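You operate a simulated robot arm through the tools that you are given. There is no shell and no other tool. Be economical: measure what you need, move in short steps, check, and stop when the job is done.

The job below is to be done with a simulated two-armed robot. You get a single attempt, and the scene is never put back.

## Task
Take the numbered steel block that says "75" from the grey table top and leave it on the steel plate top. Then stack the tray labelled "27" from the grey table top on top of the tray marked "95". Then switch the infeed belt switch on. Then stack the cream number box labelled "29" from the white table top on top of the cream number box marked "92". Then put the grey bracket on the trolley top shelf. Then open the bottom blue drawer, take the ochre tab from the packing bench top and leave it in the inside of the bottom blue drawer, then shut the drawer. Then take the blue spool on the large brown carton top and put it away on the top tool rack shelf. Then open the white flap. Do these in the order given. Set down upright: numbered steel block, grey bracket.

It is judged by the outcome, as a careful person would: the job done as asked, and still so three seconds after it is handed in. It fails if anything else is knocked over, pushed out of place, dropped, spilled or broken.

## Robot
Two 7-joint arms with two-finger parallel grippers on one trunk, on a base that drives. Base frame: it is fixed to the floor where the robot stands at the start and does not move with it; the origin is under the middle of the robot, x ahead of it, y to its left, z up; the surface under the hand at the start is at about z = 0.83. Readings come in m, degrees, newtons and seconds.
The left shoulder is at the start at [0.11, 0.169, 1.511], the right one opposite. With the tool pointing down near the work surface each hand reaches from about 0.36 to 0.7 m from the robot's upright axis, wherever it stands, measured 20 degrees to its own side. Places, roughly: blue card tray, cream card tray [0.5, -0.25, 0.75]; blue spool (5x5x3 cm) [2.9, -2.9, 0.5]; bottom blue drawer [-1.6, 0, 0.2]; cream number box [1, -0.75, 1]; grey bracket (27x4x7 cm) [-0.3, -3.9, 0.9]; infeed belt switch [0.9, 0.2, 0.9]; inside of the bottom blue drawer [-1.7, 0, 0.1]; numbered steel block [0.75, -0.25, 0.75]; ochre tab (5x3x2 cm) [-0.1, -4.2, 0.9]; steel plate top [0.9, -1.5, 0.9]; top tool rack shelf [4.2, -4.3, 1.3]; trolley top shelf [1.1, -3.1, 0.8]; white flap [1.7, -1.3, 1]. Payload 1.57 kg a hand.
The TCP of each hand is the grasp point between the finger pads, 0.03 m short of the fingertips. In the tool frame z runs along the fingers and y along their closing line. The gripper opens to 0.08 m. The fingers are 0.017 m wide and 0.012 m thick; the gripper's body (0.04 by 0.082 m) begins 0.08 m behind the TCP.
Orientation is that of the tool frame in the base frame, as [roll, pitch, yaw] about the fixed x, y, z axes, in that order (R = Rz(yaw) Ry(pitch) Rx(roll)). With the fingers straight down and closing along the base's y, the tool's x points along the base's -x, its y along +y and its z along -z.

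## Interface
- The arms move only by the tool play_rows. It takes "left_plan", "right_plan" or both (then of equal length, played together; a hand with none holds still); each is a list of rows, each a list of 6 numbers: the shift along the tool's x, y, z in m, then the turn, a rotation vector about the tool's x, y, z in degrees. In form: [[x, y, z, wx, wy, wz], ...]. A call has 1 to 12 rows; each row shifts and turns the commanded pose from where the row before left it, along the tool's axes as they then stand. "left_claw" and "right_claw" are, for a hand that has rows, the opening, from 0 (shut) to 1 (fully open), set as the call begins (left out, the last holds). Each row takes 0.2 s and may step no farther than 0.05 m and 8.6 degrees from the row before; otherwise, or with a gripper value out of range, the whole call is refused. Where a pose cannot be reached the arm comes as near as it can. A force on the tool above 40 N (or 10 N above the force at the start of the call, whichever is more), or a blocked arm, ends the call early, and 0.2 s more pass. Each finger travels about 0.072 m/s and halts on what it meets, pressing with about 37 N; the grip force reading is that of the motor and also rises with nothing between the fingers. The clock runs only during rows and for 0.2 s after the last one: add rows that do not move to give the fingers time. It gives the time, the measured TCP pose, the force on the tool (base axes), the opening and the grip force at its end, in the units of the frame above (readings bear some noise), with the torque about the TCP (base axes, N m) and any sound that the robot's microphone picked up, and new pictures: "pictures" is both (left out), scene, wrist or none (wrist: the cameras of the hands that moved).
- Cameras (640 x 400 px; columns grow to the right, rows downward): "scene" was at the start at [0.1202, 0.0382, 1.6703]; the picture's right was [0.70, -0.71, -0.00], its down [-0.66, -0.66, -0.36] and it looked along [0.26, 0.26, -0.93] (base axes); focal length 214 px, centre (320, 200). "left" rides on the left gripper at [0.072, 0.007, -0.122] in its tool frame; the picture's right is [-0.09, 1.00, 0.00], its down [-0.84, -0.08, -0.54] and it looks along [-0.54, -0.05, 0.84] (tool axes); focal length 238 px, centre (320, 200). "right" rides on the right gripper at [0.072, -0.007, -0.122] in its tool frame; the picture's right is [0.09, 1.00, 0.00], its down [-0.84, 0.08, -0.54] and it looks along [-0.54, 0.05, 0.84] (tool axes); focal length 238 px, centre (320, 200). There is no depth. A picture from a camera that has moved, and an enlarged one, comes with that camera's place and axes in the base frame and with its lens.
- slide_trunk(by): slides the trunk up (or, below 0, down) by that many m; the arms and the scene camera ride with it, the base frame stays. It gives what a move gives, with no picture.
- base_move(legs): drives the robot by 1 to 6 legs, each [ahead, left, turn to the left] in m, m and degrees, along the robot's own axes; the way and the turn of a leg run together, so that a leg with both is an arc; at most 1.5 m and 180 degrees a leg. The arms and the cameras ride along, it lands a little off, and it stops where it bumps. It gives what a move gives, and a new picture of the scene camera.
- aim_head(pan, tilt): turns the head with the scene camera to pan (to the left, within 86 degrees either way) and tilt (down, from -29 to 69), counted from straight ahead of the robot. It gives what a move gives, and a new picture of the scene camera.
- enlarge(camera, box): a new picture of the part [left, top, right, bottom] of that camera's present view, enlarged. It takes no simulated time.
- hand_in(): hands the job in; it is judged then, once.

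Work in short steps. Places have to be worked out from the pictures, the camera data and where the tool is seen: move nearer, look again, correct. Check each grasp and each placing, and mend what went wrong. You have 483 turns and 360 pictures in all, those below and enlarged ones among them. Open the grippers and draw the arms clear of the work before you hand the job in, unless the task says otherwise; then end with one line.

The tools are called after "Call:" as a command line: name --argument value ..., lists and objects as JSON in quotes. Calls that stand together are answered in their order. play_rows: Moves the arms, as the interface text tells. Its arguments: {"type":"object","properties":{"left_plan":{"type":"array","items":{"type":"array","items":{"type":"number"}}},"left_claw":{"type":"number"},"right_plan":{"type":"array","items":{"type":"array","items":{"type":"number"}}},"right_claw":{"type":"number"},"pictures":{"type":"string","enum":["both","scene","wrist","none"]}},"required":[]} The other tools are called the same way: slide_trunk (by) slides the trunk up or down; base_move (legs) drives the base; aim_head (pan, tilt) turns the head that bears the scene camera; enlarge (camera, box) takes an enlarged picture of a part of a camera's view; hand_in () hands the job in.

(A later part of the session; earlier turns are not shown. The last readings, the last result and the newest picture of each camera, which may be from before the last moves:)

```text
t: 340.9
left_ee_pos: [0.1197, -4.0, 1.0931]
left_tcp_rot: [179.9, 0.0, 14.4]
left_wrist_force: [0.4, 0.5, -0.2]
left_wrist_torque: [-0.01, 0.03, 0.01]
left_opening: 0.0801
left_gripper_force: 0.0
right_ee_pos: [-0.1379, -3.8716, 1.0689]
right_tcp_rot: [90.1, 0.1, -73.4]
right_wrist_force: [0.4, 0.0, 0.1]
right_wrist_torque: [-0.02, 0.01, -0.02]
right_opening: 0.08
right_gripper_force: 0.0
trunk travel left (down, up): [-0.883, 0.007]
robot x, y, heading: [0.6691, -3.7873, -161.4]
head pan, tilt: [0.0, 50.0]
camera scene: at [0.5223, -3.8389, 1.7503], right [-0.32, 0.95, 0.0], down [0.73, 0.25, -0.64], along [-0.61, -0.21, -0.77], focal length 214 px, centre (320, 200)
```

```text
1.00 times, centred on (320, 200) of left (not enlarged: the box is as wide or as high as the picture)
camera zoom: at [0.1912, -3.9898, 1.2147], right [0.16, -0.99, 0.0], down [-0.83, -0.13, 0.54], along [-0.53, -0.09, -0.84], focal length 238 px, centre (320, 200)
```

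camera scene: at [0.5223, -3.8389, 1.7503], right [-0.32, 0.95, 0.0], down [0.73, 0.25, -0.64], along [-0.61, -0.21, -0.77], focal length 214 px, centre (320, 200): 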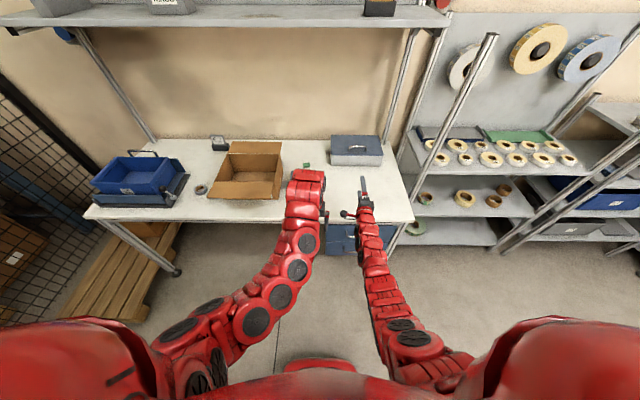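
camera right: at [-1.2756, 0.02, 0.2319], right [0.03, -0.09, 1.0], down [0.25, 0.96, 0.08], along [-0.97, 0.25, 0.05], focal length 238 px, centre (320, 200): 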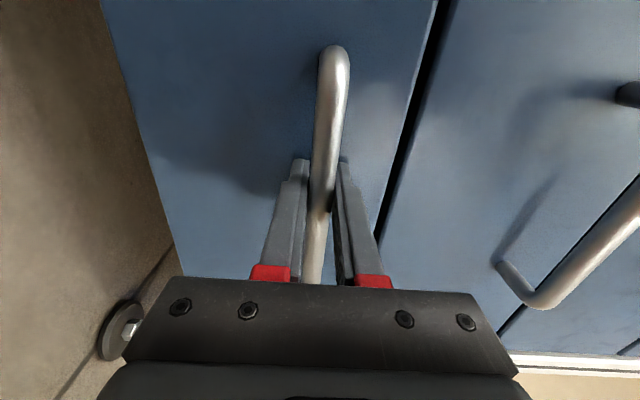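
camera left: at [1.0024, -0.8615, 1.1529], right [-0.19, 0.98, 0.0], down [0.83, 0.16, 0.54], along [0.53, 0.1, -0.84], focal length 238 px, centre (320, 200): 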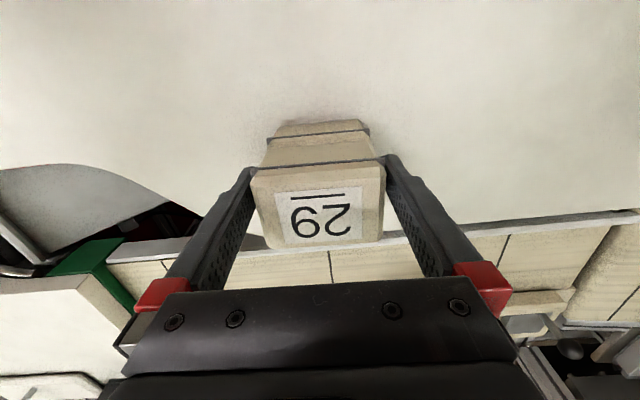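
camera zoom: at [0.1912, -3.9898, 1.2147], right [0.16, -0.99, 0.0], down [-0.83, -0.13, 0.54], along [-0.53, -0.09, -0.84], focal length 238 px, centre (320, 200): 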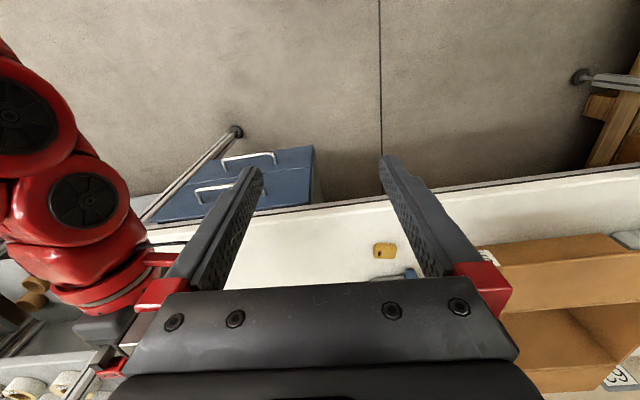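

The tab is at about (-0.122,-4.173). I'll drive ahead 0.2 m and left 0.085 m, keeping the right hand short of the metal box.

Call:
base_move --legs '[[0.2, 0.085, 0]]'

Call:
play_rows --left_plan '[[-0.03, 0, 0.02, 0, 0, 0], [-0.03, 0, 0.03, 0, 0, 0], [-0.025, 0, 0.03, 0, 0, 0], [0, 0, 0.03, 0, 0, 0], [0, 0, 0, 0, 0, 0]]' --left_claw 1 --pictures "wrist"

```text
t: 342.6
left_ee_pos: [-0.0409, -4.1438, 1.0929]
left_tcp_rot: [-180.0, 0.0, 14.4]
left_wrist_force: [0.5, 0.7, 0.1]
left_wrist_torque: [0.01, 0.0, -0.01]
left_opening: 0.0801
left_gripper_force: 0.0
right_ee_pos: [-0.2981, -4.017, 1.0698]
right_tcp_rot: [90.0, 0.1, -73.4]
right_wrist_force: [-0.9, 0.2, -0.5]
right_wrist_torque: [0.0, -0.03, 0.01]
right_opening: 0.0798
right_gripper_force: 0.1
trunk travel left (down, up): [-0.883, 0.007]
robot x, y, heading: [0.5093, -3.9335, -161.3]
head pan, tilt: [0.0, 50.0]
camera scene: at [0.3616, -3.9835, 1.7504], right [-0.32, 0.95, 0.0], down [0.73, 0.25, -0.64], along [-0.61, -0.21, -0.77], focal length 214 px, centre (320, 200)
```

scene: 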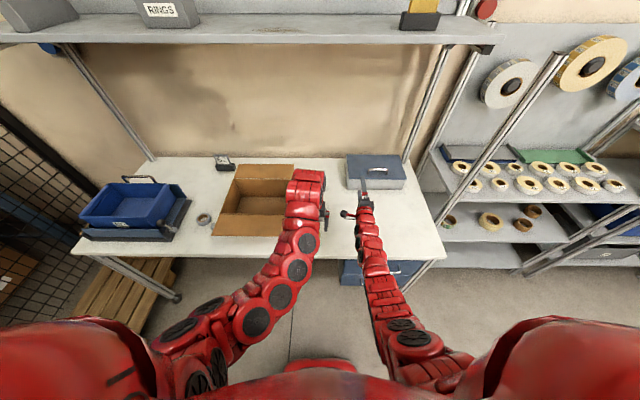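

```text
t: 343.8
left_ee_pos: [-0.1239, -4.1684, 0.9912]
left_tcp_rot: [-179.9, 0.1, 14.5]
left_wrist_force: [0.0, -0.3, 0.5]
left_wrist_torque: [0.02, 0.0, 0.03]
left_opening: 0.0802
left_gripper_force: 0.2
left hand out of reach, approached as far as the arm can: row 4
right_ee_pos: [-0.2991, -4.018, 1.0687]
right_tcp_rot: [90.2, 0.2, -73.3]
right_wrist_force: [0.0, 0.2, 0.2]
right_wrist_torque: [0.02, 0.04, -0.02]
right_opening: 0.08
right_gripper_force: 0.1
trunk travel left (down, up): [-0.883, 0.007]
robot x, y, heading: [0.5095, -3.9351, -161.3]
head pan, tilt: [0.0, 50.0]
camera left: at [-0.0532, -4.1595, 1.1136], right [0.16, -0.99, 0.0], down [-0.83, -0.14, 0.54], along [-0.54, -0.09, -0.84], focal length 238 px, centre (320, 200)
```

left: 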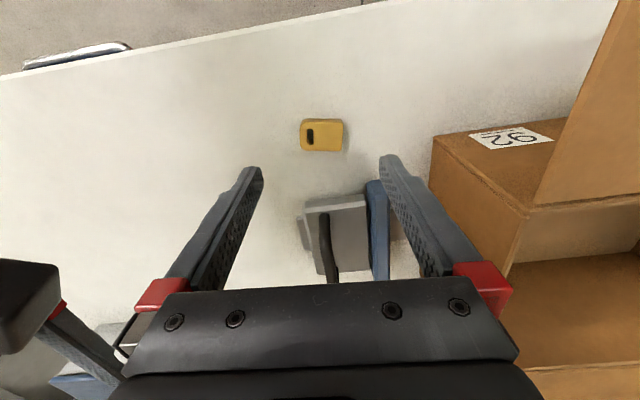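

The tab is right below between the fingers. I'll shift about 8 mm forward and lower with the trunk.

Call:
play_rows --left_plan '[[-0.007, 0.004, 0, 0, 0, 0], [0, 0, 0, 0, 0, 0]]' --pictures "none"

Call:
slide_trunk --by -0.085

Call:
enlarge --camera "left" --box '[0, 0, 640, 400]'

```text
t: 344.4
left_ee_pos: [-0.1247, -4.1734, 0.9941]
left_tcp_rot: [-180.0, -0.1, 14.4]
left_wrist_force: [-1.0, 0.8, -0.2]
left_wrist_torque: [0.01, -0.04, 0.02]
left_opening: 0.0801
left_gripper_force: 0.0
left hand out of reach, approached as far as the arm can: row 1
right_ee_pos: [-0.3002, -4.0184, 1.0689]
right_tcp_rot: [90.3, 0.2, -73.4]
right_wrist_force: [-0.4, 0.4, 0.4]
right_wrist_torque: [0.0, -0.03, 0.03]
right_opening: 0.0798
right_gripper_force: 0.1
trunk travel left (down, up): [-0.883, 0.007]
robot x, y, heading: [0.5086, -3.9344, -161.3]
head pan, tilt: [0.0, 50.0]
```

```text
t: 345.6
left_ee_pos: [-0.1238, -4.172, 0.9099]
left_tcp_rot: [180.0, 0.1, 14.3]
left_wrist_force: [-0.1, 0.4, 0.9]
left_wrist_torque: [-0.04, -0.02, -0.01]
left_opening: 0.08
left_gripper_force: 0.1
right_ee_pos: [-0.2988, -4.0176, 0.9844]
right_tcp_rot: [90.1, 0.1, -73.4]
right_wrist_force: [0.6, -0.7, -0.2]
right_wrist_torque: [0.02, -0.05, -0.01]
right_opening: 0.0799
right_gripper_force: 0.1
trunk travel left (down, up): [-0.798, 0.092]
robot x, y, heading: [0.5096, -3.9289, -161.3]
head pan, tilt: [0.0, 50.0]
```

```text
1.00 times, centred on (320, 200) of left (not enlarged: the box is as wide or as high as the picture)
camera zoom: at [-0.0528, -4.163, 1.0316], right [0.16, -0.99, 0.0], down [-0.83, -0.13, 0.54], along [-0.54, -0.09, -0.84], focal length 238 px, centre (320, 200)
```

zoom: 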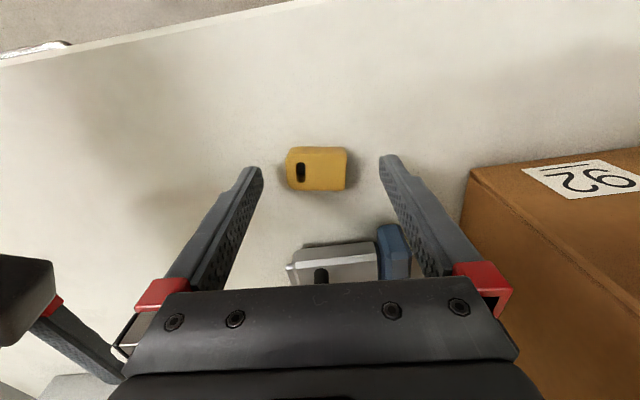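

Aligned over the tab. I'll lower 2 cm more.

Call:
slide_trunk --by -0.02

Call:
enlarge --camera "left" --box '[220, 120, 420, 270]'

```text
t: 346.2
left_ee_pos: [-0.1223, -4.1728, 0.89]
left_tcp_rot: [-180.0, 0.0, 14.4]
left_wrist_force: [6.7, 1.2, 10.3]
left_wrist_torque: [0.36, -0.01, -0.18]
left_opening: 0.0794
left_gripper_force: 0.0
right_ee_pos: [-0.2976, -4.0176, 0.9658]
right_tcp_rot: [90.1, 0.1, -73.4]
right_wrist_force: [-0.5, 0.2, -0.4]
right_wrist_torque: [0.0, 0.01, 0.02]
right_opening: 0.0801
right_gripper_force: 0.0
trunk travel left (down, up): [-0.778, 0.112]
robot x, y, heading: [0.5069, -3.933, -161.3]
head pan, tilt: [0.0, 50.0]
```

```text
2.67 times, centred on (320, 195) of left
camera zoom: at [-0.0518, -4.1627, 1.0123], right [0.16, -0.99, 0.0], down [-0.83, -0.13, 0.54], along [-0.53, -0.09, -0.84], focal length 636 px, centre (320, 213)
```

zoom: 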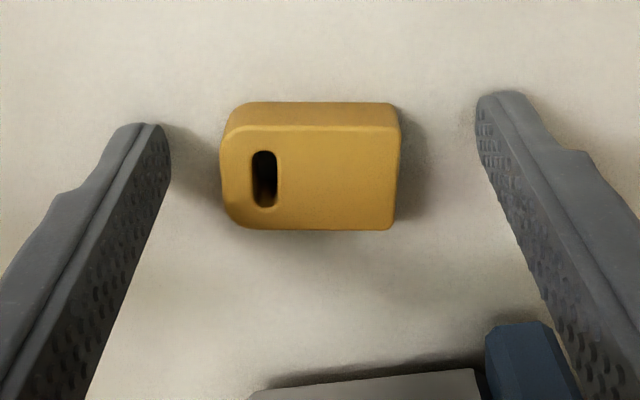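

The fingertips just touch the bench. I'll raise 3 mm and close on the tab.

Call:
slide_trunk --by 0.004

Call:
play_rows --left_plan '[[0, 0, 0, 0, 0, 0], [0, 0, 0, 0, 0, 0], [0, 0, 0, 0, 0, 0], [0, 0, 0, 0, 0, 0]]' --left_claw 0 --pictures "wrist"

```text
t: 346.8
left_ee_pos: [-0.1245, -4.1732, 0.8922]
left_tcp_rot: [179.9, 0.0, 14.4]
left_wrist_force: [0.3, -0.6, -0.6]
left_wrist_torque: [0.01, -0.02, 0.0]
left_opening: 0.0798
left_gripper_force: 0.0
right_ee_pos: [-0.2981, -4.0186, 0.9685]
right_tcp_rot: [90.1, 0.1, -73.4]
right_wrist_force: [0.3, 0.2, 0.1]
right_wrist_torque: [0.01, 0.0, -0.06]
right_opening: 0.0801
right_gripper_force: 0.1
trunk travel left (down, up): [-0.782, 0.108]
robot x, y, heading: [0.5111, -3.933, -161.2]
head pan, tilt: [0.0, 50.0]
```

```text
t: 347.8
left_ee_pos: [-0.1243, -4.1731, 0.8926]
left_tcp_rot: [180.0, 0.0, 14.4]
left_wrist_force: [0.2, -0.4, 0.9]
left_wrist_torque: [0.04, -0.01, 0.0]
left_opening: 0.0424
left_gripper_force: 36.4
right_ee_pos: [-0.2985, -4.0175, 0.9692]
right_tcp_rot: [90.1, 0.1, -73.3]
right_wrist_force: [0.5, 0.7, -0.2]
right_wrist_torque: [-0.01, -0.03, 0.01]
right_opening: 0.08
right_gripper_force: 0.1
trunk travel left (down, up): [-0.782, 0.108]
robot x, y, heading: [0.5104, -3.9358, -161.2]
head pan, tilt: [0.0, 50.0]
camera left: at [-0.0529, -4.1631, 1.0155], right [0.16, -0.99, 0.0], down [-0.83, -0.13, 0.54], along [-0.53, -0.09, -0.84], focal length 238 px, centre (320, 200)
```

left: 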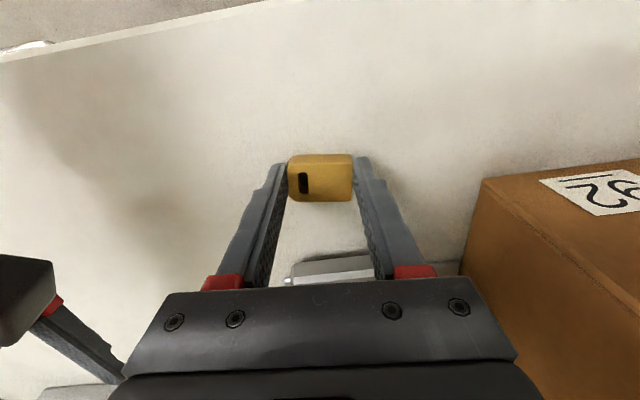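

The tab is gripped. Lift with the trunk, back off, and return to the drawer the way I came.

Call:
slide_trunk --by 0.1

Call:
base_move --legs '[[-0.3, 0, 0], [0, 0, 91.8], [-1.5, 0, 0], [-1.5, 0, 0], [-1.4, 0, 0]]'

Call:
base_move --legs '[[0, 0.4, 0], [0, 0, -90]]'

```text
t: 349.1
left_ee_pos: [-0.1249, -4.1748, 0.9937]
left_tcp_rot: [180.0, 0.0, 14.4]
left_wrist_force: [-0.3, -0.4, -0.1]
left_wrist_torque: [0.0, 0.0, -0.01]
left_opening: 0.0415
left_gripper_force: 37.1
right_ee_pos: [-0.2999, -4.0182, 1.068]
right_tcp_rot: [90.2, 0.1, -73.4]
right_wrist_force: [-0.2, -1.0, 0.2]
right_wrist_torque: [-0.02, 0.01, 0.01]
right_opening: 0.0799
right_gripper_force: 0.1
trunk travel left (down, up): [-0.882, 0.008]
robot x, y, heading: [0.5081, -3.9323, -161.1]
head pan, tilt: [0.0, 50.0]
```

```text
t: 375.7
left_ee_pos: [-0.4901, -0.3354, 0.9924]
left_tcp_rot: [180.0, 0.0, 106.5]
left_wrist_force: [0.0, 0.1, -0.1]
left_wrist_torque: [0.01, -0.02, 0.01]
left_opening: 0.0417
left_gripper_force: 37.3
right_ee_pos: [-0.6401, -0.516, 1.0679]
right_tcp_rot: [90.2, 0.1, 18.7]
right_wrist_force: [-0.3, -1.0, -0.1]
right_wrist_torque: [0.03, 0.04, -0.02]
right_opening: 0.0801
right_gripper_force: 0.0
trunk travel left (down, up): [-0.882, 0.008]
robot x, y, heading: [-0.7554, 0.2872, -69.2]
head pan, tilt: [0.0, 50.0]
camera scene: at [-0.699, 0.1398, 1.7493], right [-0.93, -0.36, 0.0], down [-0.27, 0.72, -0.64], along [0.23, -0.6, -0.77], focal length 214 px, centre (320, 200)
```

scene: 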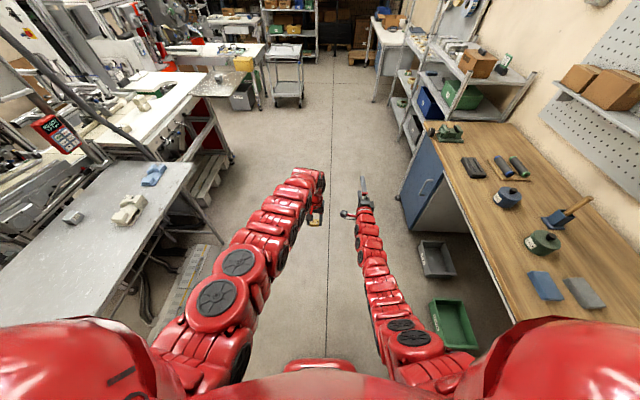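

```text
t: 382.1
left_ee_pos: [-1.0051, 0.1635, 0.9936]
left_tcp_rot: [180.0, 0.0, 16.7]
left_wrist_force: [-0.7, -0.1, -0.8]
left_wrist_torque: [0.02, 0.03, -0.01]
left_opening: 0.0418
left_gripper_force: 37.2
right_ee_pos: [-1.1857, 0.3126, 1.0686]
right_tcp_rot: [90.1, 0.2, -71.1]
right_wrist_force: [0.6, 0.3, 0.3]
right_wrist_torque: [-0.06, 0.02, -0.02]
right_opening: 0.08
right_gripper_force: 0.1
trunk travel left (down, up): [-0.882, 0.008]
robot x, y, heading: [-0.3795, 0.4333, -158.8]
head pan, tilt: [0.0, 50.0]
camera scene: at [-0.5291, 0.3732, 1.7493], right [-0.36, 0.93, 0.0], down [0.71, 0.28, -0.64], along [-0.6, -0.23, -0.77], focal length 214 px, centre (320, 200)
```

scene: 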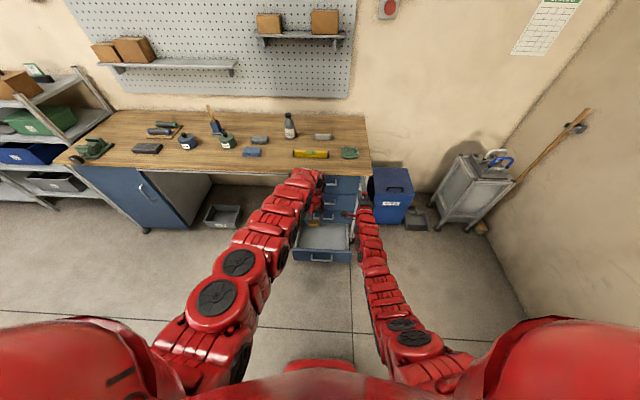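

Back at the drawer with the tab held. Before lowering I need the right hand out of the way, so I'll retract it toward the robot.

Call:
play_rows --right_plan '[[0, 0, -0.04, 0, 0, 0], [0, 0, -0.04, 0, 0, 0], [0, 0, -0.04, 0, 0, 0], [0, 0, -0.04, 0, 0, 0], [0, 0, -0.04, 0, 0, 0], [0, 0, 0, 0, 0, 0]]' --pictures "none"

Call:
enlarge --camera "left" --box '[0, 0, 640, 400]'

```text
t: 383.4
left_ee_pos: [-1.0067, 0.1637, 0.9922]
left_tcp_rot: [180.0, -0.1, 16.7]
left_wrist_force: [-0.6, 0.9, -0.4]
left_wrist_torque: [0.0, 0.02, 0.0]
left_opening: 0.0417
left_gripper_force: 36.8
right_ee_pos: [-0.9959, 0.3771, 1.0695]
right_tcp_rot: [90.2, 0.4, -71.0]
right_wrist_force: [0.0, -0.4, -0.6]
right_wrist_torque: [0.03, 0.02, -0.01]
right_opening: 0.08
right_gripper_force: 0.1
trunk travel left (down, up): [-0.882, 0.008]
robot x, y, heading: [-0.3787, 0.433, -158.8]
head pan, tilt: [0.0, 50.0]
```

```text
1.00 times, centred on (320, 200) of left (not enlarged: the box is as wide or as high as the picture)
camera zoom: at [-0.9356, 0.1774, 1.115], right [0.2, -0.98, 0.0], down [-0.82, -0.17, 0.54], along [-0.53, -0.11, -0.84], focal length 238 px, centre (320, 200)
```

zoom: 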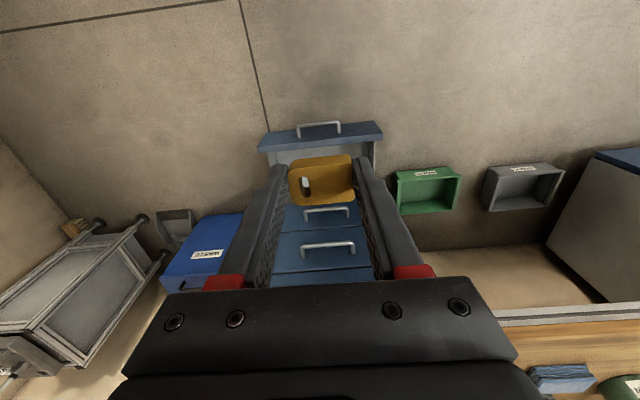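

I can see the drawer clearly from above. I'll shift the base right 0.15 m, then ahead 0.31 m, so the left hand is over the drawer's interior and the right hand passes outside.

Call:
base_move --legs '[[0, -0.15, -0.6], [0.31, 0, 0]]'

Call:
enlarge --camera "left" --box '[0, 0, 640, 400]'

```text
t: 386.5
left_ee_pos: [-1.3481, 0.2076, 0.9939]
left_tcp_rot: [-180.0, -0.1, 15.8]
left_wrist_force: [0.8, -0.2, -0.6]
left_wrist_torque: [0.01, -0.01, 0.01]
left_opening: 0.0417
left_gripper_force: 37.0
right_ee_pos: [-1.3357, 0.4197, 1.0714]
right_tcp_rot: [90.1, 0.2, -72.1]
right_wrist_force: [0.7, 0.7, 0.1]
right_wrist_torque: [0.01, 0.01, 0.01]
right_opening: 0.0801
right_gripper_force: 0.1
trunk travel left (down, up): [-0.882, 0.008]
robot x, y, heading: [-0.7223, 0.4591, -160.0]
head pan, tilt: [0.0, 50.0]
camera scene: at [-0.8677, 0.4071, 1.7495], right [-0.34, 0.94, 0.0], down [0.72, 0.26, -0.64], along [-0.6, -0.22, -0.77], focal length 214 px, centre (320, 200)
```

scene: 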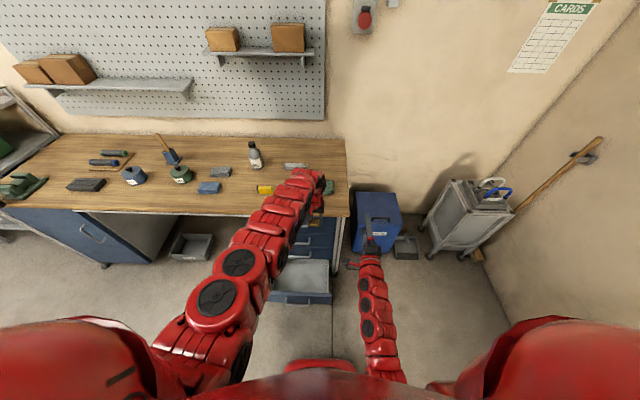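

```text
1.00 times, centred on (320, 200) of left (not enlarged: the box is as wide or as high as the picture)
camera zoom: at [-1.2776, 0.2189, 1.116], right [0.18, -0.98, 0.0], down [-0.83, -0.15, 0.54], along [-0.53, -0.1, -0.84], focal length 238 px, centre (320, 200)
```

zoom: 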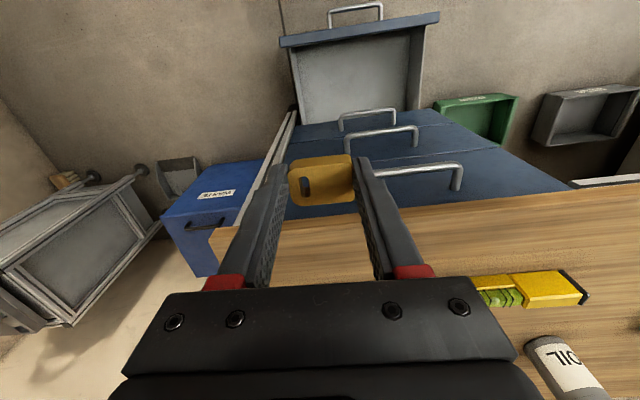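

The hand is over the drawer interior, but the bench edge is only about 7 cm ahead of it. I'll back 2.5 cm and lower the trunk in stages.

Call:
base_move --legs '[[-0.025, 0, 0]]'

Call:
slide_trunk --by -0.35

Call:
enlarge --camera "left" --box '[0, 0, 640, 400]'

```text
t: 387.3
left_ee_pos: [-1.3298, 0.2129, 0.9901]
left_tcp_rot: [-180.0, -0.3, 15.7]
left_wrist_force: [-0.9, -0.2, -1.3]
left_wrist_torque: [0.02, -0.08, 0.0]
left_opening: 0.0416
left_gripper_force: 37.2
right_ee_pos: [-1.3164, 0.4264, 1.0654]
right_tcp_rot: [90.4, 0.1, -72.1]
right_wrist_force: [0.1, -0.8, -1.1]
right_wrist_torque: [0.0, 0.02, 0.01]
right_opening: 0.0799
right_gripper_force: 0.1
trunk travel left (down, up): [-0.882, 0.008]
robot x, y, heading: [-0.6977, 0.4714, -159.7]
head pan, tilt: [0.0, 50.0]
camera scene: at [-0.8534, 0.4126, 1.7484], right [-0.34, 0.94, 0.0], down [0.72, 0.26, -0.64], along [-0.6, -0.22, -0.77], focal length 214 px, centre (320, 200)
```

scene: 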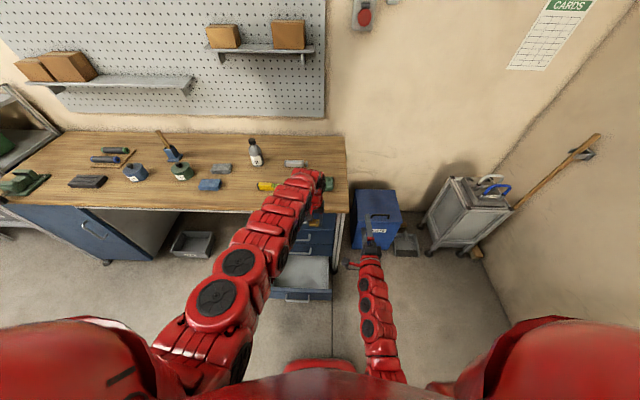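

```text
t: 390.7
left_ee_pos: [-1.3263, 0.2141, 0.6441]
left_tcp_rot: [180.0, 0.1, 15.8]
left_wrist_force: [-0.4, 0.5, 0.2]
left_wrist_torque: [0.0, 0.0, -0.03]
left_opening: 0.0415
left_gripper_force: 37.2
right_ee_pos: [-1.3126, 0.4281, 0.7192]
right_tcp_rot: [90.1, 0.2, -72.0]
right_wrist_force: [0.0, 0.0, 0.1]
right_wrist_torque: [0.02, -0.02, 0.04]
right_opening: 0.08
right_gripper_force: 0.0
trunk travel left (down, up): [-0.532, 0.358]
robot x, y, heading: [-0.6994, 0.4717, -159.9]
head pan, tilt: [0.0, 50.0]
```

```text
1.00 times, centred on (320, 200) of left (not enlarged: the box is as wide or as high as the picture)
camera zoom: at [-1.2554, 0.227, 0.7655], right [0.18, -0.98, 0.0], down [-0.83, -0.15, 0.54], along [-0.53, -0.1, -0.84], focal length 238 px, centre (320, 200)
```

zoom: 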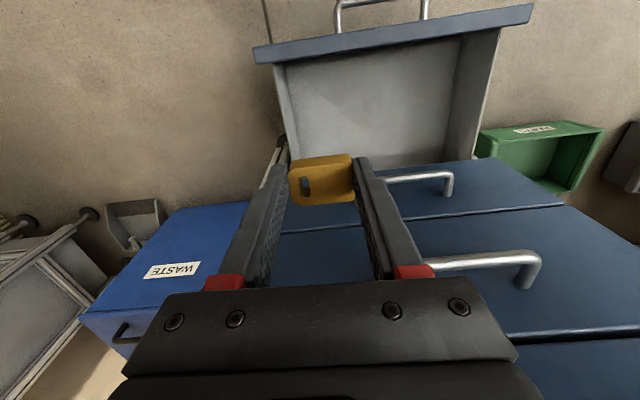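

The tab will land inside, but a little near the drawer's side wall. I'll shift the base left 4 cm, then lower further.

Call:
base_move --legs '[[0, 0.04, 0]]'

Call:
slide_trunk --by -0.3

Call:
enlarge --camera "left" --box '[0, 0, 640, 400]'

```text
t: 391.6
left_ee_pos: [-1.3124, 0.1774, 0.6428]
left_tcp_rot: [-179.9, 0.0, 15.8]
left_wrist_force: [0.3, -0.6, -0.5]
left_wrist_torque: [0.01, 0.02, 0.01]
left_opening: 0.0416
left_gripper_force: 36.6
right_ee_pos: [-1.2976, 0.3888, 0.7201]
right_tcp_rot: [90.1, 0.2, -72.2]
right_wrist_force: [0.1, -0.2, 0.7]
right_wrist_torque: [0.0, 0.02, -0.04]
right_opening: 0.0801
right_gripper_force: 0.2
trunk travel left (down, up): [-0.532, 0.358]
robot x, y, heading: [-0.6846, 0.4341, -159.8]
head pan, tilt: [0.0, 50.0]
camera scene: at [-0.8317, 0.3762, 1.3993], right [-0.34, 0.94, 0.0], down [0.72, 0.26, -0.64], along [-0.6, -0.22, -0.77], focal length 214 px, centre (320, 200)
```

scene: 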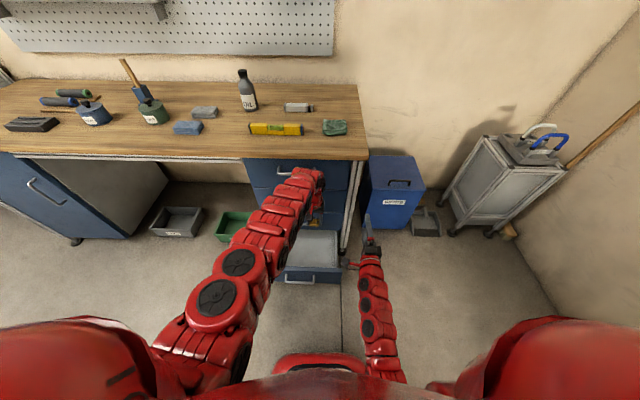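

```text
t: 394.6
left_ee_pos: [-1.3132, 0.1775, 0.3433]
left_tcp_rot: [-179.9, 0.0, 15.8]
left_wrist_force: [-0.5, 0.4, 0.3]
left_wrist_torque: [0.01, 0.03, -0.01]
left_opening: 0.0415
left_gripper_force: 37.3
right_ee_pos: [-1.2984, 0.3911, 0.4214]
right_tcp_rot: [90.1, 0.1, -72.1]
right_wrist_force: [-0.2, -0.7, -0.4]
right_wrist_torque: [0.0, 0.03, -0.02]
right_opening: 0.0799
right_gripper_force: 0.1
trunk travel left (down, up): [-0.232, 0.658]
robot x, y, heading: [-0.6843, 0.4333, -160.0]
head pan, tilt: [0.0, 50.0]
```

```text
1.00 times, centred on (320, 200) of left (not enlarged: the box is as wide or as high as the picture)
camera zoom: at [-1.2416, 0.1893, 0.4656], right [0.18, -0.98, 0.0], down [-0.83, -0.15, 0.54], along [-0.53, -0.1, -0.84], focal length 238 px, centre (320, 200)
```

zoom: 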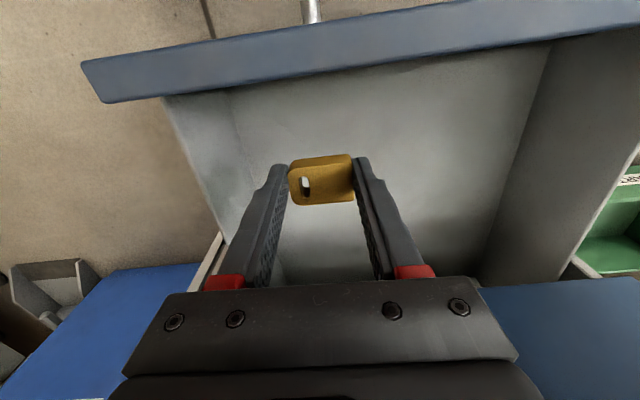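

Good, it's well inside. Continue down 0.1 m.

Call:
slide_trunk --by -0.1

Call:
enlarge --camera "left" --box '[0, 0, 640, 400]'

```text
t: 396.1
left_ee_pos: [-1.3117, 0.1781, 0.3342]
left_tcp_rot: [-179.9, 0.2, 15.9]
left_wrist_force: [0.4, -0.7, -0.4]
left_wrist_torque: [0.0, -0.04, 0.01]
left_opening: 0.0416
left_gripper_force: 37.3
right_ee_pos: [-1.3013, 0.3903, 0.417]
right_tcp_rot: [89.4, 1.0, -72.0]
right_wrist_force: [0.2, -0.5, 0.6]
right_wrist_torque: [0.0, 0.0, 0.02]
right_opening: 0.08
right_gripper_force: 0.1
trunk travel left (down, up): [-0.219, 0.671]
robot x, y, heading: [-0.6852, 0.4328, -159.8]
head pan, tilt: [0.0, 50.0]
stopped: the arm was blocked; the commanded pose is now the measured one
```

```text
1.00 times, centred on (320, 200) of left (not enlarged: the box is as wide or as high as the picture)
camera zoom: at [-1.2409, 0.1892, 0.4564], right [0.18, -0.98, 0.0], down [-0.82, -0.15, 0.55], along [-0.54, -0.1, -0.84], focal length 238 px, centre (320, 200)
```

zoom: 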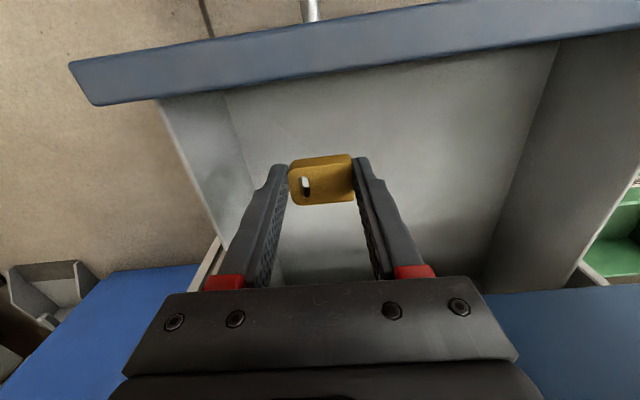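

The descent was blocked. The right arm's attitude shifted, so its folded elbow probably met the base. I'll raise the right hand, then continue.

Call:
play_rows --right_plan '[[0, 0.03, 0, 0, 0, 0], [0, 0.04, 0, 0, 0, 0], [0, 0.04, 0, 0, 0, 0], [0, 0.04, 0, 0, 0, 0], [0, 0, 0, 0, 0, 0]]' --pictures "scene"

```text
t: 397.3
left_ee_pos: [-1.3125, 0.1778, 0.3293]
left_tcp_rot: [-179.9, 0.0, 15.9]
left_wrist_force: [-0.8, -0.2, -0.1]
left_wrist_torque: [-0.02, -0.01, -0.01]
left_opening: 0.0415
left_gripper_force: 37.2
right_ee_pos: [-1.2984, 0.3889, 0.5586]
right_tcp_rot: [89.7, 0.7, -72.0]
right_wrist_force: [-0.2, -0.1, -0.5]
right_wrist_torque: [-0.02, -0.01, -0.01]
right_opening: 0.0798
right_gripper_force: 0.0
trunk travel left (down, up): [-0.219, 0.671]
robot x, y, heading: [-0.6838, 0.4297, -159.9]
head pan, tilt: [0.0, 50.0]
camera scene: at [-0.8323, 0.3779, 1.086], right [-0.34, 0.94, 0.0], down [0.72, 0.26, -0.64], along [-0.6, -0.22, -0.77], focal length 214 px, centre (320, 200)
```

scene: 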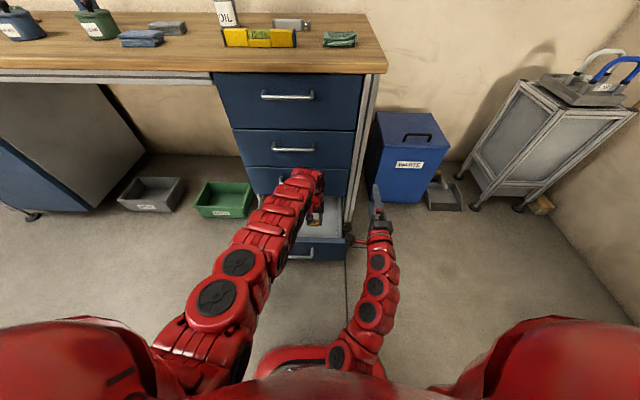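

The right elbow is off the base now. Continue lowering.

Call:
slide_trunk --by -0.08

Call:
enlarge --camera "left" --box '[0, 0, 640, 400]'

```text
t: 398.7
left_ee_pos: [-1.3129, 0.1783, 0.289]
left_tcp_rot: [179.8, 0.5, 15.9]
left_wrist_force: [0.3, -1.0, 0.0]
left_wrist_torque: [0.0, -0.04, 0.02]
left_opening: 0.0417
left_gripper_force: 37.2
right_ee_pos: [-1.2979, 0.3949, 0.5205]
right_tcp_rot: [88.7, -0.5, -72.5]
right_wrist_force: [-0.7, 0.6, 0.3]
right_wrist_torque: [-0.02, -0.01, 0.0]
right_opening: 0.0801
right_gripper_force: 0.2
trunk travel left (down, up): [-0.17, 0.72]
robot x, y, heading: [-0.6835, 0.4325, -160.1]
head pan, tilt: [0.0, 50.0]
stopped: the arm was blocked; the commanded pose is now the measured one
```

```text
1.00 times, centred on (320, 200) of left (not enlarged: the box is as wide or as high as the picture)
camera zoom: at [-1.2402, 0.1907, 0.4108], right [0.18, -0.98, 0.0], down [-0.82, -0.15, 0.55], along [-0.54, -0.1, -0.84], focal length 238 px, centre (320, 200)
```

zoom: 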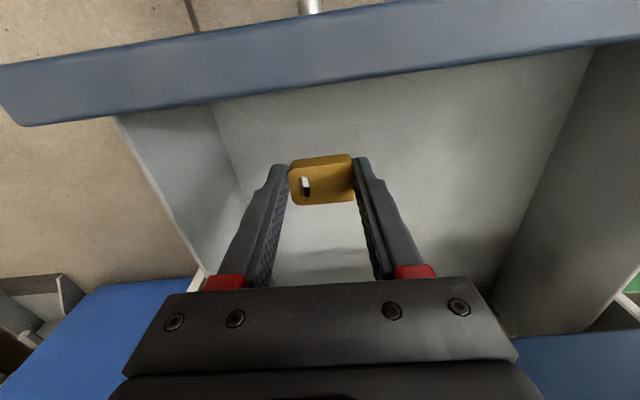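

Blocked again by the right elbow. I'll use the left arm itself for the rest of the descent.

Call:
play_rows --left_plan '[[0, 0, 0.02, 0, 0, 0], [0, 0, 0.02, 0, 0, 0], [0, 0, 0.015, 0, 0, 0], [0, 0, 0, 0, 0, 0]]' --pictures "wrist"

```text
t: 399.7
left_ee_pos: [-1.2974, 0.1789, 0.2499]
left_tcp_rot: [180.0, 0.5, 15.7]
left_wrist_force: [0.2, 0.3, -0.2]
left_wrist_torque: [0.02, 0.05, 0.01]
left_opening: 0.0418
left_gripper_force: 37.2
left hand out of reach, approached as far as the arm can: row 1, 2
right_ee_pos: [-1.2983, 0.3937, 0.5228]
right_tcp_rot: [88.6, -0.3, -72.5]
right_wrist_force: [0.6, 0.1, -0.4]
right_wrist_torque: [-0.02, 0.02, -0.01]
right_opening: 0.0798
right_gripper_force: 0.1
trunk travel left (down, up): [-0.17, 0.72]
robot x, y, heading: [-0.6851, 0.4358, -160.0]
head pan, tilt: [0.0, 50.0]
camera left: at [-1.2256, 0.1915, 0.3717], right [0.18, -0.98, 0.0], down [-0.82, -0.15, 0.55], along [-0.54, -0.1, -0.84], focal length 238 px, centre (320, 200)
```

left: 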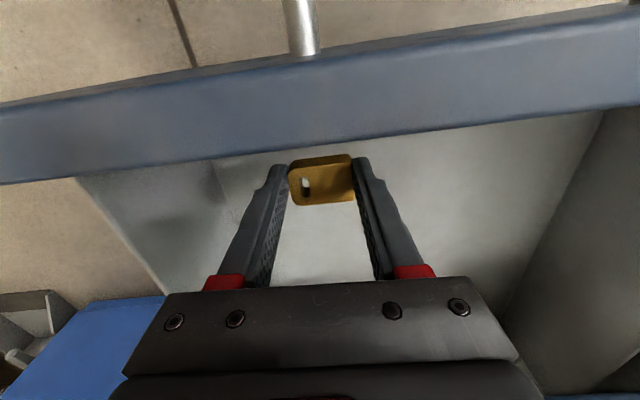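

Getting lower. I'll ease the base ahead 2 cm to stay clear of the front panel, then lower more.

Call:
base_move --legs '[[0.02, 0, 0]]'

Call:
play_rows --left_plan '[[0, 0, 0.015, 0, 0, 0], [0, 0, 0.015, 0, 0, 0], [0, 0, 0.015, 0, 0, 0], [0, 0, 0, 0, 0, 0]]' --pictures "wrist"

```text
t: 400.5
left_ee_pos: [-1.3169, 0.1735, 0.2495]
left_tcp_rot: [180.0, 0.5, 15.9]
left_wrist_force: [0.8, 0.5, 0.1]
left_wrist_torque: [-0.01, 0.0, -0.02]
left_opening: 0.0418
left_gripper_force: 37.3
right_ee_pos: [-1.3156, 0.3877, 0.5237]
right_tcp_rot: [88.5, -0.3, -72.6]
right_wrist_force: [-0.3, -0.4, 0.5]
right_wrist_torque: [-0.04, -0.02, 0.01]
right_opening: 0.0802
right_gripper_force: 0.1
trunk travel left (down, up): [-0.17, 0.72]
robot x, y, heading: [-0.7034, 0.4275, -159.9]
head pan, tilt: [0.0, 50.0]
camera scene: at [-0.8432, 0.3737, 1.0408], right [-0.34, 0.94, 0.0], down [0.71, 0.26, -0.65], along [-0.61, -0.22, -0.76], focal length 214 px, centre (320, 200)
```

scene: 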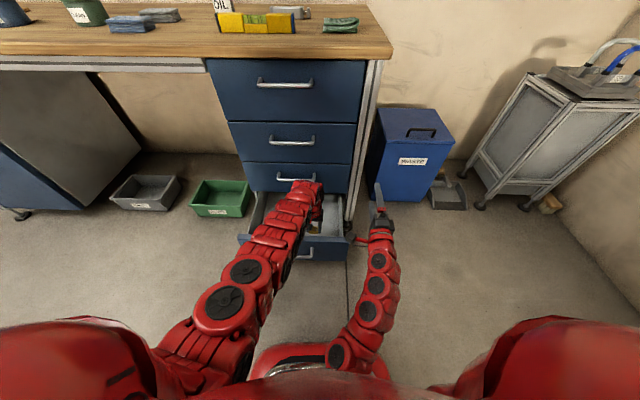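

```text
t: 401.5
left_ee_pos: [-1.3043, 0.1745, 0.2237]
left_tcp_rot: [180.0, 0.5, 15.7]
left_wrist_force: [0.0, 0.0, -0.9]
left_wrist_torque: [0.02, 0.0, 0.01]
left_opening: 0.0419
left_gripper_force: 37.3
left hand out of reach, approached as far as the arm can: row 1, 2, 3
right_ee_pos: [-1.3173, 0.3867, 0.5218]
right_tcp_rot: [88.6, -0.3, -72.7]
right_wrist_force: [-0.9, -0.3, 0.2]
right_wrist_torque: [-0.04, -0.02, 0.01]
right_opening: 0.0801
right_gripper_force: 0.0
trunk travel left (down, up): [-0.17, 0.72]
robot x, y, heading: [-0.7033, 0.4279, -160.1]
head pan, tilt: [0.0, 50.0]
camera left: at [-1.2327, 0.1863, 0.3457], right [0.18, -0.98, 0.0], down [-0.82, -0.15, 0.55], along [-0.54, -0.1, -0.84], focal length 238 px, centre (320, 200)
```

left: 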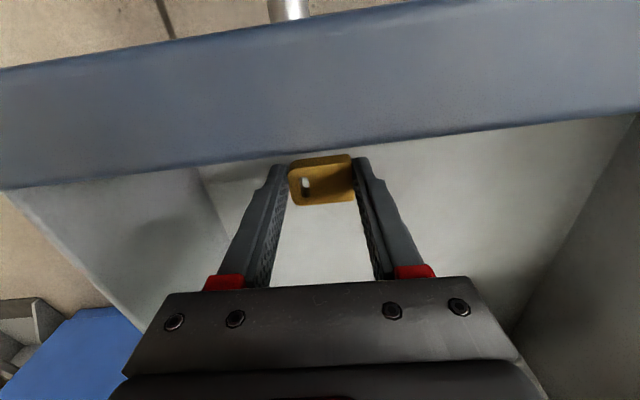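

The left arm is at full stretch. I'll raise the right hand more so the trunk can go lower.

Call:
play_rows --right_plan '[[0, 0.04, 0, 0, 0, 0], [0, 0.04, 0, 0, 0, 0], [0, 0.04, 0, 0, 0, 0], [0, 0.04, 0, 0, 0, 0], [0, 0.04, 0, 0, 0, 0], [0, 0, 0, 0, 0, 0]]' --pictures "none"

Call:
slide_trunk --by -0.04

Call:
enlarge --camera "left" --box '[0, 0, 640, 400]'

```text
t: 402.9
left_ee_pos: [-1.3049, 0.1741, 0.2161]
left_tcp_rot: [179.9, 0.0, 15.8]
left_wrist_force: [0.9, 0.8, -0.2]
left_wrist_torque: [-0.02, 0.01, 0.0]
left_opening: 0.0419
left_gripper_force: 36.7
right_ee_pos: [-1.3798, 0.3682, 0.6347]
right_tcp_rot: [88.9, -0.3, -72.7]
right_wrist_force: [0.1, 0.1, -0.6]
right_wrist_torque: [-0.03, 0.03, 0.02]
right_opening: 0.0801
right_gripper_force: 0.0
right hand out of reach, approached as far as the arm can: row 1, 2, 3, 4, 5
trunk travel left (down, up): [-0.17, 0.72]
robot x, y, heading: [-0.7, 0.4264, -159.9]
head pan, tilt: [0.0, 50.0]
```

```text
t: 403.7
left_ee_pos: [-1.3051, 0.1745, 0.1779]
left_tcp_rot: [180.0, 0.1, 15.8]
left_wrist_force: [-0.7, 0.0, 0.6]
left_wrist_torque: [0.02, 0.03, 0.01]
left_opening: 0.0419
left_gripper_force: 36.7
right_ee_pos: [-1.379, 0.369, 0.5972]
right_tcp_rot: [88.8, -0.3, -72.5]
right_wrist_force: [-0.1, 0.0, -0.7]
right_wrist_torque: [-0.01, -0.02, -0.02]
right_opening: 0.0799
right_gripper_force: 0.2
trunk travel left (down, up): [-0.13, 0.76]
robot x, y, heading: [-0.7046, 0.4271, -159.7]
head pan, tilt: [0.0, 50.0]
```

```text
1.00 times, centred on (320, 200) of left (not enlarged: the box is as wide or as high as the picture)
camera zoom: at [-1.2344, 0.1859, 0.2994], right [0.18, -0.98, 0.0], down [-0.83, -0.15, 0.54], along [-0.53, -0.1, -0.84], focal length 238 px, centre (320, 200)
```

zoom: 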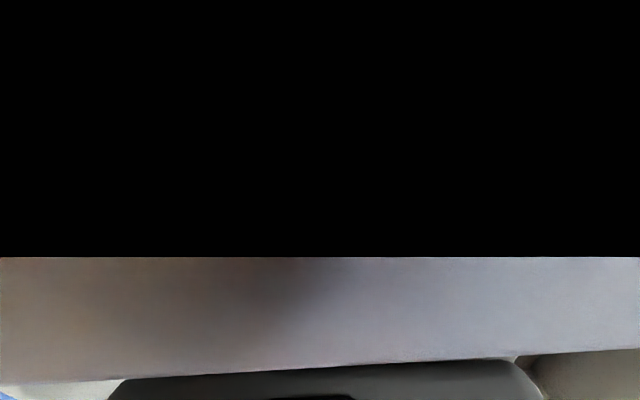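

The wrist camera is right at the drawer's front panel. I'll move ahead 3 cm to clear it.

Call:
base_move --legs '[[0.03, 0, 0]]'

Call:
enlarge --camera "left" --box '[0, 0, 640, 400]'

```text
t: 404.6
left_ee_pos: [-1.3342, 0.1653, 0.1776]
left_tcp_rot: [180.0, 0.0, 15.8]
left_wrist_force: [0.1, 0.7, 1.4]
left_wrist_torque: [0.02, 0.01, 0.0]
left_opening: 0.0418
left_gripper_force: 37.2
right_ee_pos: [-1.4068, 0.3584, 0.5955]
right_tcp_rot: [89.0, -0.4, -72.7]
right_wrist_force: [-0.3, -0.4, 0.1]
right_wrist_torque: [0.01, -0.04, -0.01]
right_opening: 0.0802
right_gripper_force: 0.0
trunk travel left (down, up): [-0.13, 0.76]
robot x, y, heading: [-0.7331, 0.4162, -160.0]
head pan, tilt: [0.0, 50.0]
camera scene: at [-0.8791, 0.3611, 0.997], right [-0.34, 0.94, 0.0], down [0.72, 0.26, -0.64], along [-0.6, -0.22, -0.77], focal length 214 px, centre (320, 200)
```

scene: 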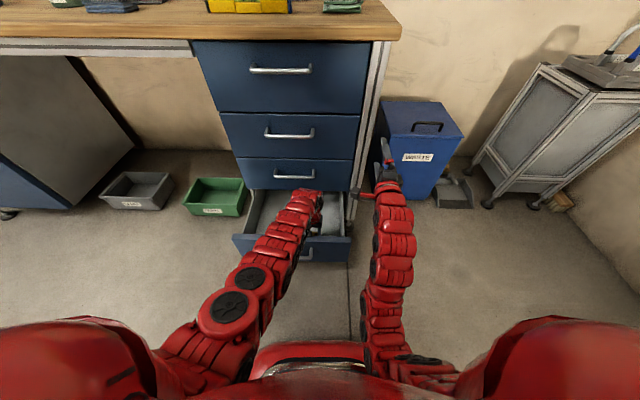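

```text
1.00 times, centred on (320, 200) of left (not enlarged: the box is as wide or as high as the picture)
camera zoom: at [-1.2628, 0.176, 0.2991], right [0.18, -0.98, 0.0], down [-0.83, -0.15, 0.54], along [-0.53, -0.1, -0.84], focal length 238 px, centre (320, 200)
```

zoom: 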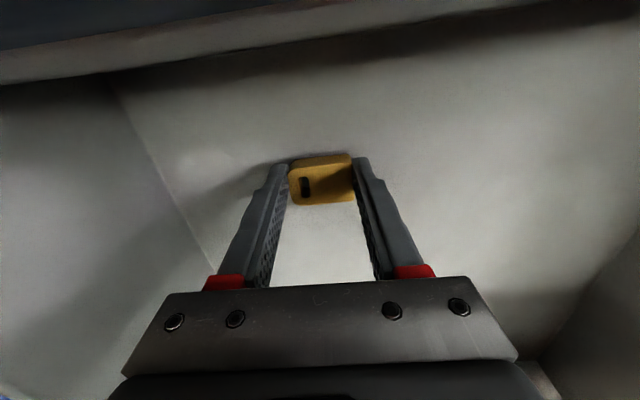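

The tab is close to the drawer floor. I'll lower 1 cm and check for contact.

Call:
play_rows --left_plan '[[0, 0, 0.005, 0, 0, 0], [0, 0, 0.005, 0, 0, 0], [0, 0, 0, 0, 0, 0]]' --pictures "none"

Call:
slide_trunk --by -0.01

```text
t: 405.2
left_ee_pos: [-1.3362, 0.1641, 0.1779]
left_tcp_rot: [-179.9, 0.7, 15.7]
left_wrist_force: [0.3, -2.6, 31.7]
left_wrist_torque: [1.04, -2.63, -0.16]
left_opening: 0.0416
left_gripper_force: 36.8
left hand out of reach, approached as far as the arm can: row 1
right_ee_pos: [-1.4068, 0.3583, 0.5968]
right_tcp_rot: [88.8, -0.3, -72.7]
right_wrist_force: [0.2, 0.7, -0.2]
right_wrist_torque: [0.02, -0.01, 0.01]
right_opening: 0.0803
right_gripper_force: 0.2
trunk travel left (down, up): [-0.13, 0.76]
robot x, y, heading: [-0.7358, 0.4143, -160.0]
head pan, tilt: [0.0, 50.0]
stopped in row 3 (left hand): the force on the tool passed its limit at 45 N (the readings are from after the stop); the commanded pose is now the measured one
```

```text
t: 405.5
left_ee_pos: [-1.3368, 0.163, 0.1774]
left_tcp_rot: [-179.8, 0.9, 15.9]
left_wrist_force: [0.5, -1.9, 23.5]
left_wrist_torque: [0.83, -1.97, -0.14]
left_opening: 0.0417
left_gripper_force: 37.0
right_ee_pos: [-1.408, 0.3567, 0.5952]
right_tcp_rot: [88.9, -0.3, -72.7]
right_wrist_force: [0.0, -0.2, 0.3]
right_wrist_torque: [0.0, -0.01, 0.02]
right_opening: 0.0801
right_gripper_force: 0.1
trunk travel left (down, up): [-0.129, 0.761]
robot x, y, heading: [-0.7315, 0.4171, -159.8]
head pan, tilt: [0.0, 50.0]
stopped: the force on the tool passed its limit at 51 N (the readings are from after the stop); the commanded pose is now the measured one
```

The torque shows the wrist camera housing is resting on the front panel's rim. I'll raise slightly, move ahead 3 cm, and lower again.

Call:
slide_trunk --by 0.012

Call:
base_move --legs '[[0.032, 0, 0]]'

Call:
slide_trunk --by -0.015

Call:
enlarge --camera "left" --box '[0, 0, 640, 400]'

```text
t: 406.1
left_ee_pos: [-1.3354, 0.1639, 0.1865]
left_tcp_rot: [-179.8, 0.5, 15.7]
left_wrist_force: [0.3, -0.6, 0.2]
left_wrist_torque: [0.01, -0.02, 0.02]
left_opening: 0.0418
left_gripper_force: 36.9
right_ee_pos: [-1.4076, 0.3577, 0.6067]
right_tcp_rot: [89.0, -0.2, -72.7]
right_wrist_force: [0.2, 0.4, -0.1]
right_wrist_torque: [0.01, -0.01, 0.0]
right_opening: 0.0799
right_gripper_force: 0.1
trunk travel left (down, up): [-0.141, 0.749]
robot x, y, heading: [-0.7307, 0.4197, -160.0]
head pan, tilt: [0.0, 50.0]
```

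```text
t: 406.9
left_ee_pos: [-1.3661, 0.1532, 0.1871]
left_tcp_rot: [-179.9, 0.6, 15.8]
left_wrist_force: [-0.8, 0.3, 0.1]
left_wrist_torque: [0.01, 0.01, -0.02]
left_opening: 0.0415
left_gripper_force: 37.3
right_ee_pos: [-1.4383, 0.3462, 0.6077]
right_tcp_rot: [88.9, -0.2, -72.8]
right_wrist_force: [-0.5, -0.2, -0.1]
right_wrist_torque: [0.01, 0.01, -0.01]
right_opening: 0.08
right_gripper_force: 0.1
trunk travel left (down, up): [-0.141, 0.749]
robot x, y, heading: [-0.7605, 0.4023, -160.0]
head pan, tilt: [0.0, 50.0]
camera scene: at [-0.9095, 0.3501, 1.0081], right [-0.34, 0.94, 0.0], down [0.72, 0.26, -0.64], along [-0.6, -0.22, -0.77], focal length 214 px, centre (320, 200)
```

scene: 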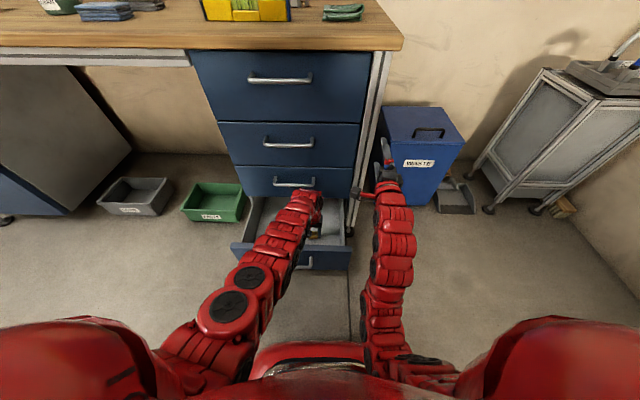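

```text
t: 407.6
left_ee_pos: [-1.3666, 0.1528, 0.1717]
left_tcp_rot: [-179.8, 0.6, 15.8]
left_wrist_force: [0.4, -0.1, -0.6]
left_wrist_torque: [-0.02, 0.0, 0.01]
left_opening: 0.0419
left_gripper_force: 37.0
right_ee_pos: [-1.4381, 0.3487, 0.5921]
right_tcp_rot: [88.9, -0.3, -72.7]
right_wrist_force: [-0.4, 0.4, 0.1]
right_wrist_torque: [0.0, 0.04, 0.02]
right_opening: 0.0798
right_gripper_force: 0.0
trunk travel left (down, up): [-0.126, 0.764]
robot x, y, heading: [-0.7599, 0.4053, -160.0]
head pan, tilt: [0.0, 50.0]
```

```text
1.00 times, centred on (320, 200) of left (not enlarged: the box is as wide or as high as the picture)
camera zoom: at [-1.2939, 0.1652, 0.2932], right [0.18, -0.98, 0.0], down [-0.82, -0.15, 0.55], along [-0.54, -0.1, -0.84], focal length 238 px, centre (320, 200)
```

zoom: 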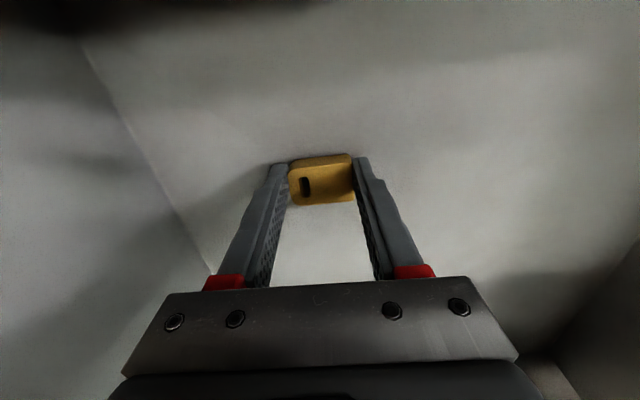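

Clear now and no contact. Lower another 2 cm.

Call:
slide_trunk --by -0.015

Call:
enlarge --camera "left" --box '[220, 100, 420, 230]'

```text
t: 408.2
left_ee_pos: [-1.3722, 0.1516, 0.1637]
left_tcp_rot: [-179.8, 1.5, 15.9]
left_wrist_force: [-1.4, -1.5, 18.9]
left_wrist_torque: [-0.14, -0.11, -0.01]
left_opening: 0.0416
left_gripper_force: 37.3
right_ee_pos: [-1.4356, 0.3466, 0.5778]
right_tcp_rot: [88.9, -0.3, -72.6]
right_wrist_force: [0.0, 1.0, -1.0]
right_wrist_torque: [-0.02, 0.02, 0.0]
right_opening: 0.0799
right_gripper_force: 0.1
trunk travel left (down, up): [-0.112, 0.778]
robot x, y, heading: [-0.7594, 0.4074, -160.0]
head pan, tilt: [0.0, 50.0]
stopped: the force on the tool passed its limit at 50 N (the readings are from after the stop); the commanded pose is now the measured one
```

```text
3.08 times, centred on (320, 165) of left
camera zoom: at [-1.2979, 0.1638, 0.2836], right [0.18, -0.98, 0.0], down [-0.81, -0.15, 0.56], along [-0.55, -0.1, -0.83], focal length 733 px, centre (320, 308)
```

zoom: 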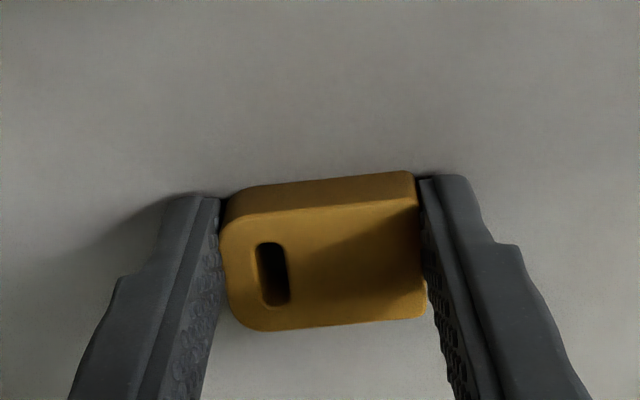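

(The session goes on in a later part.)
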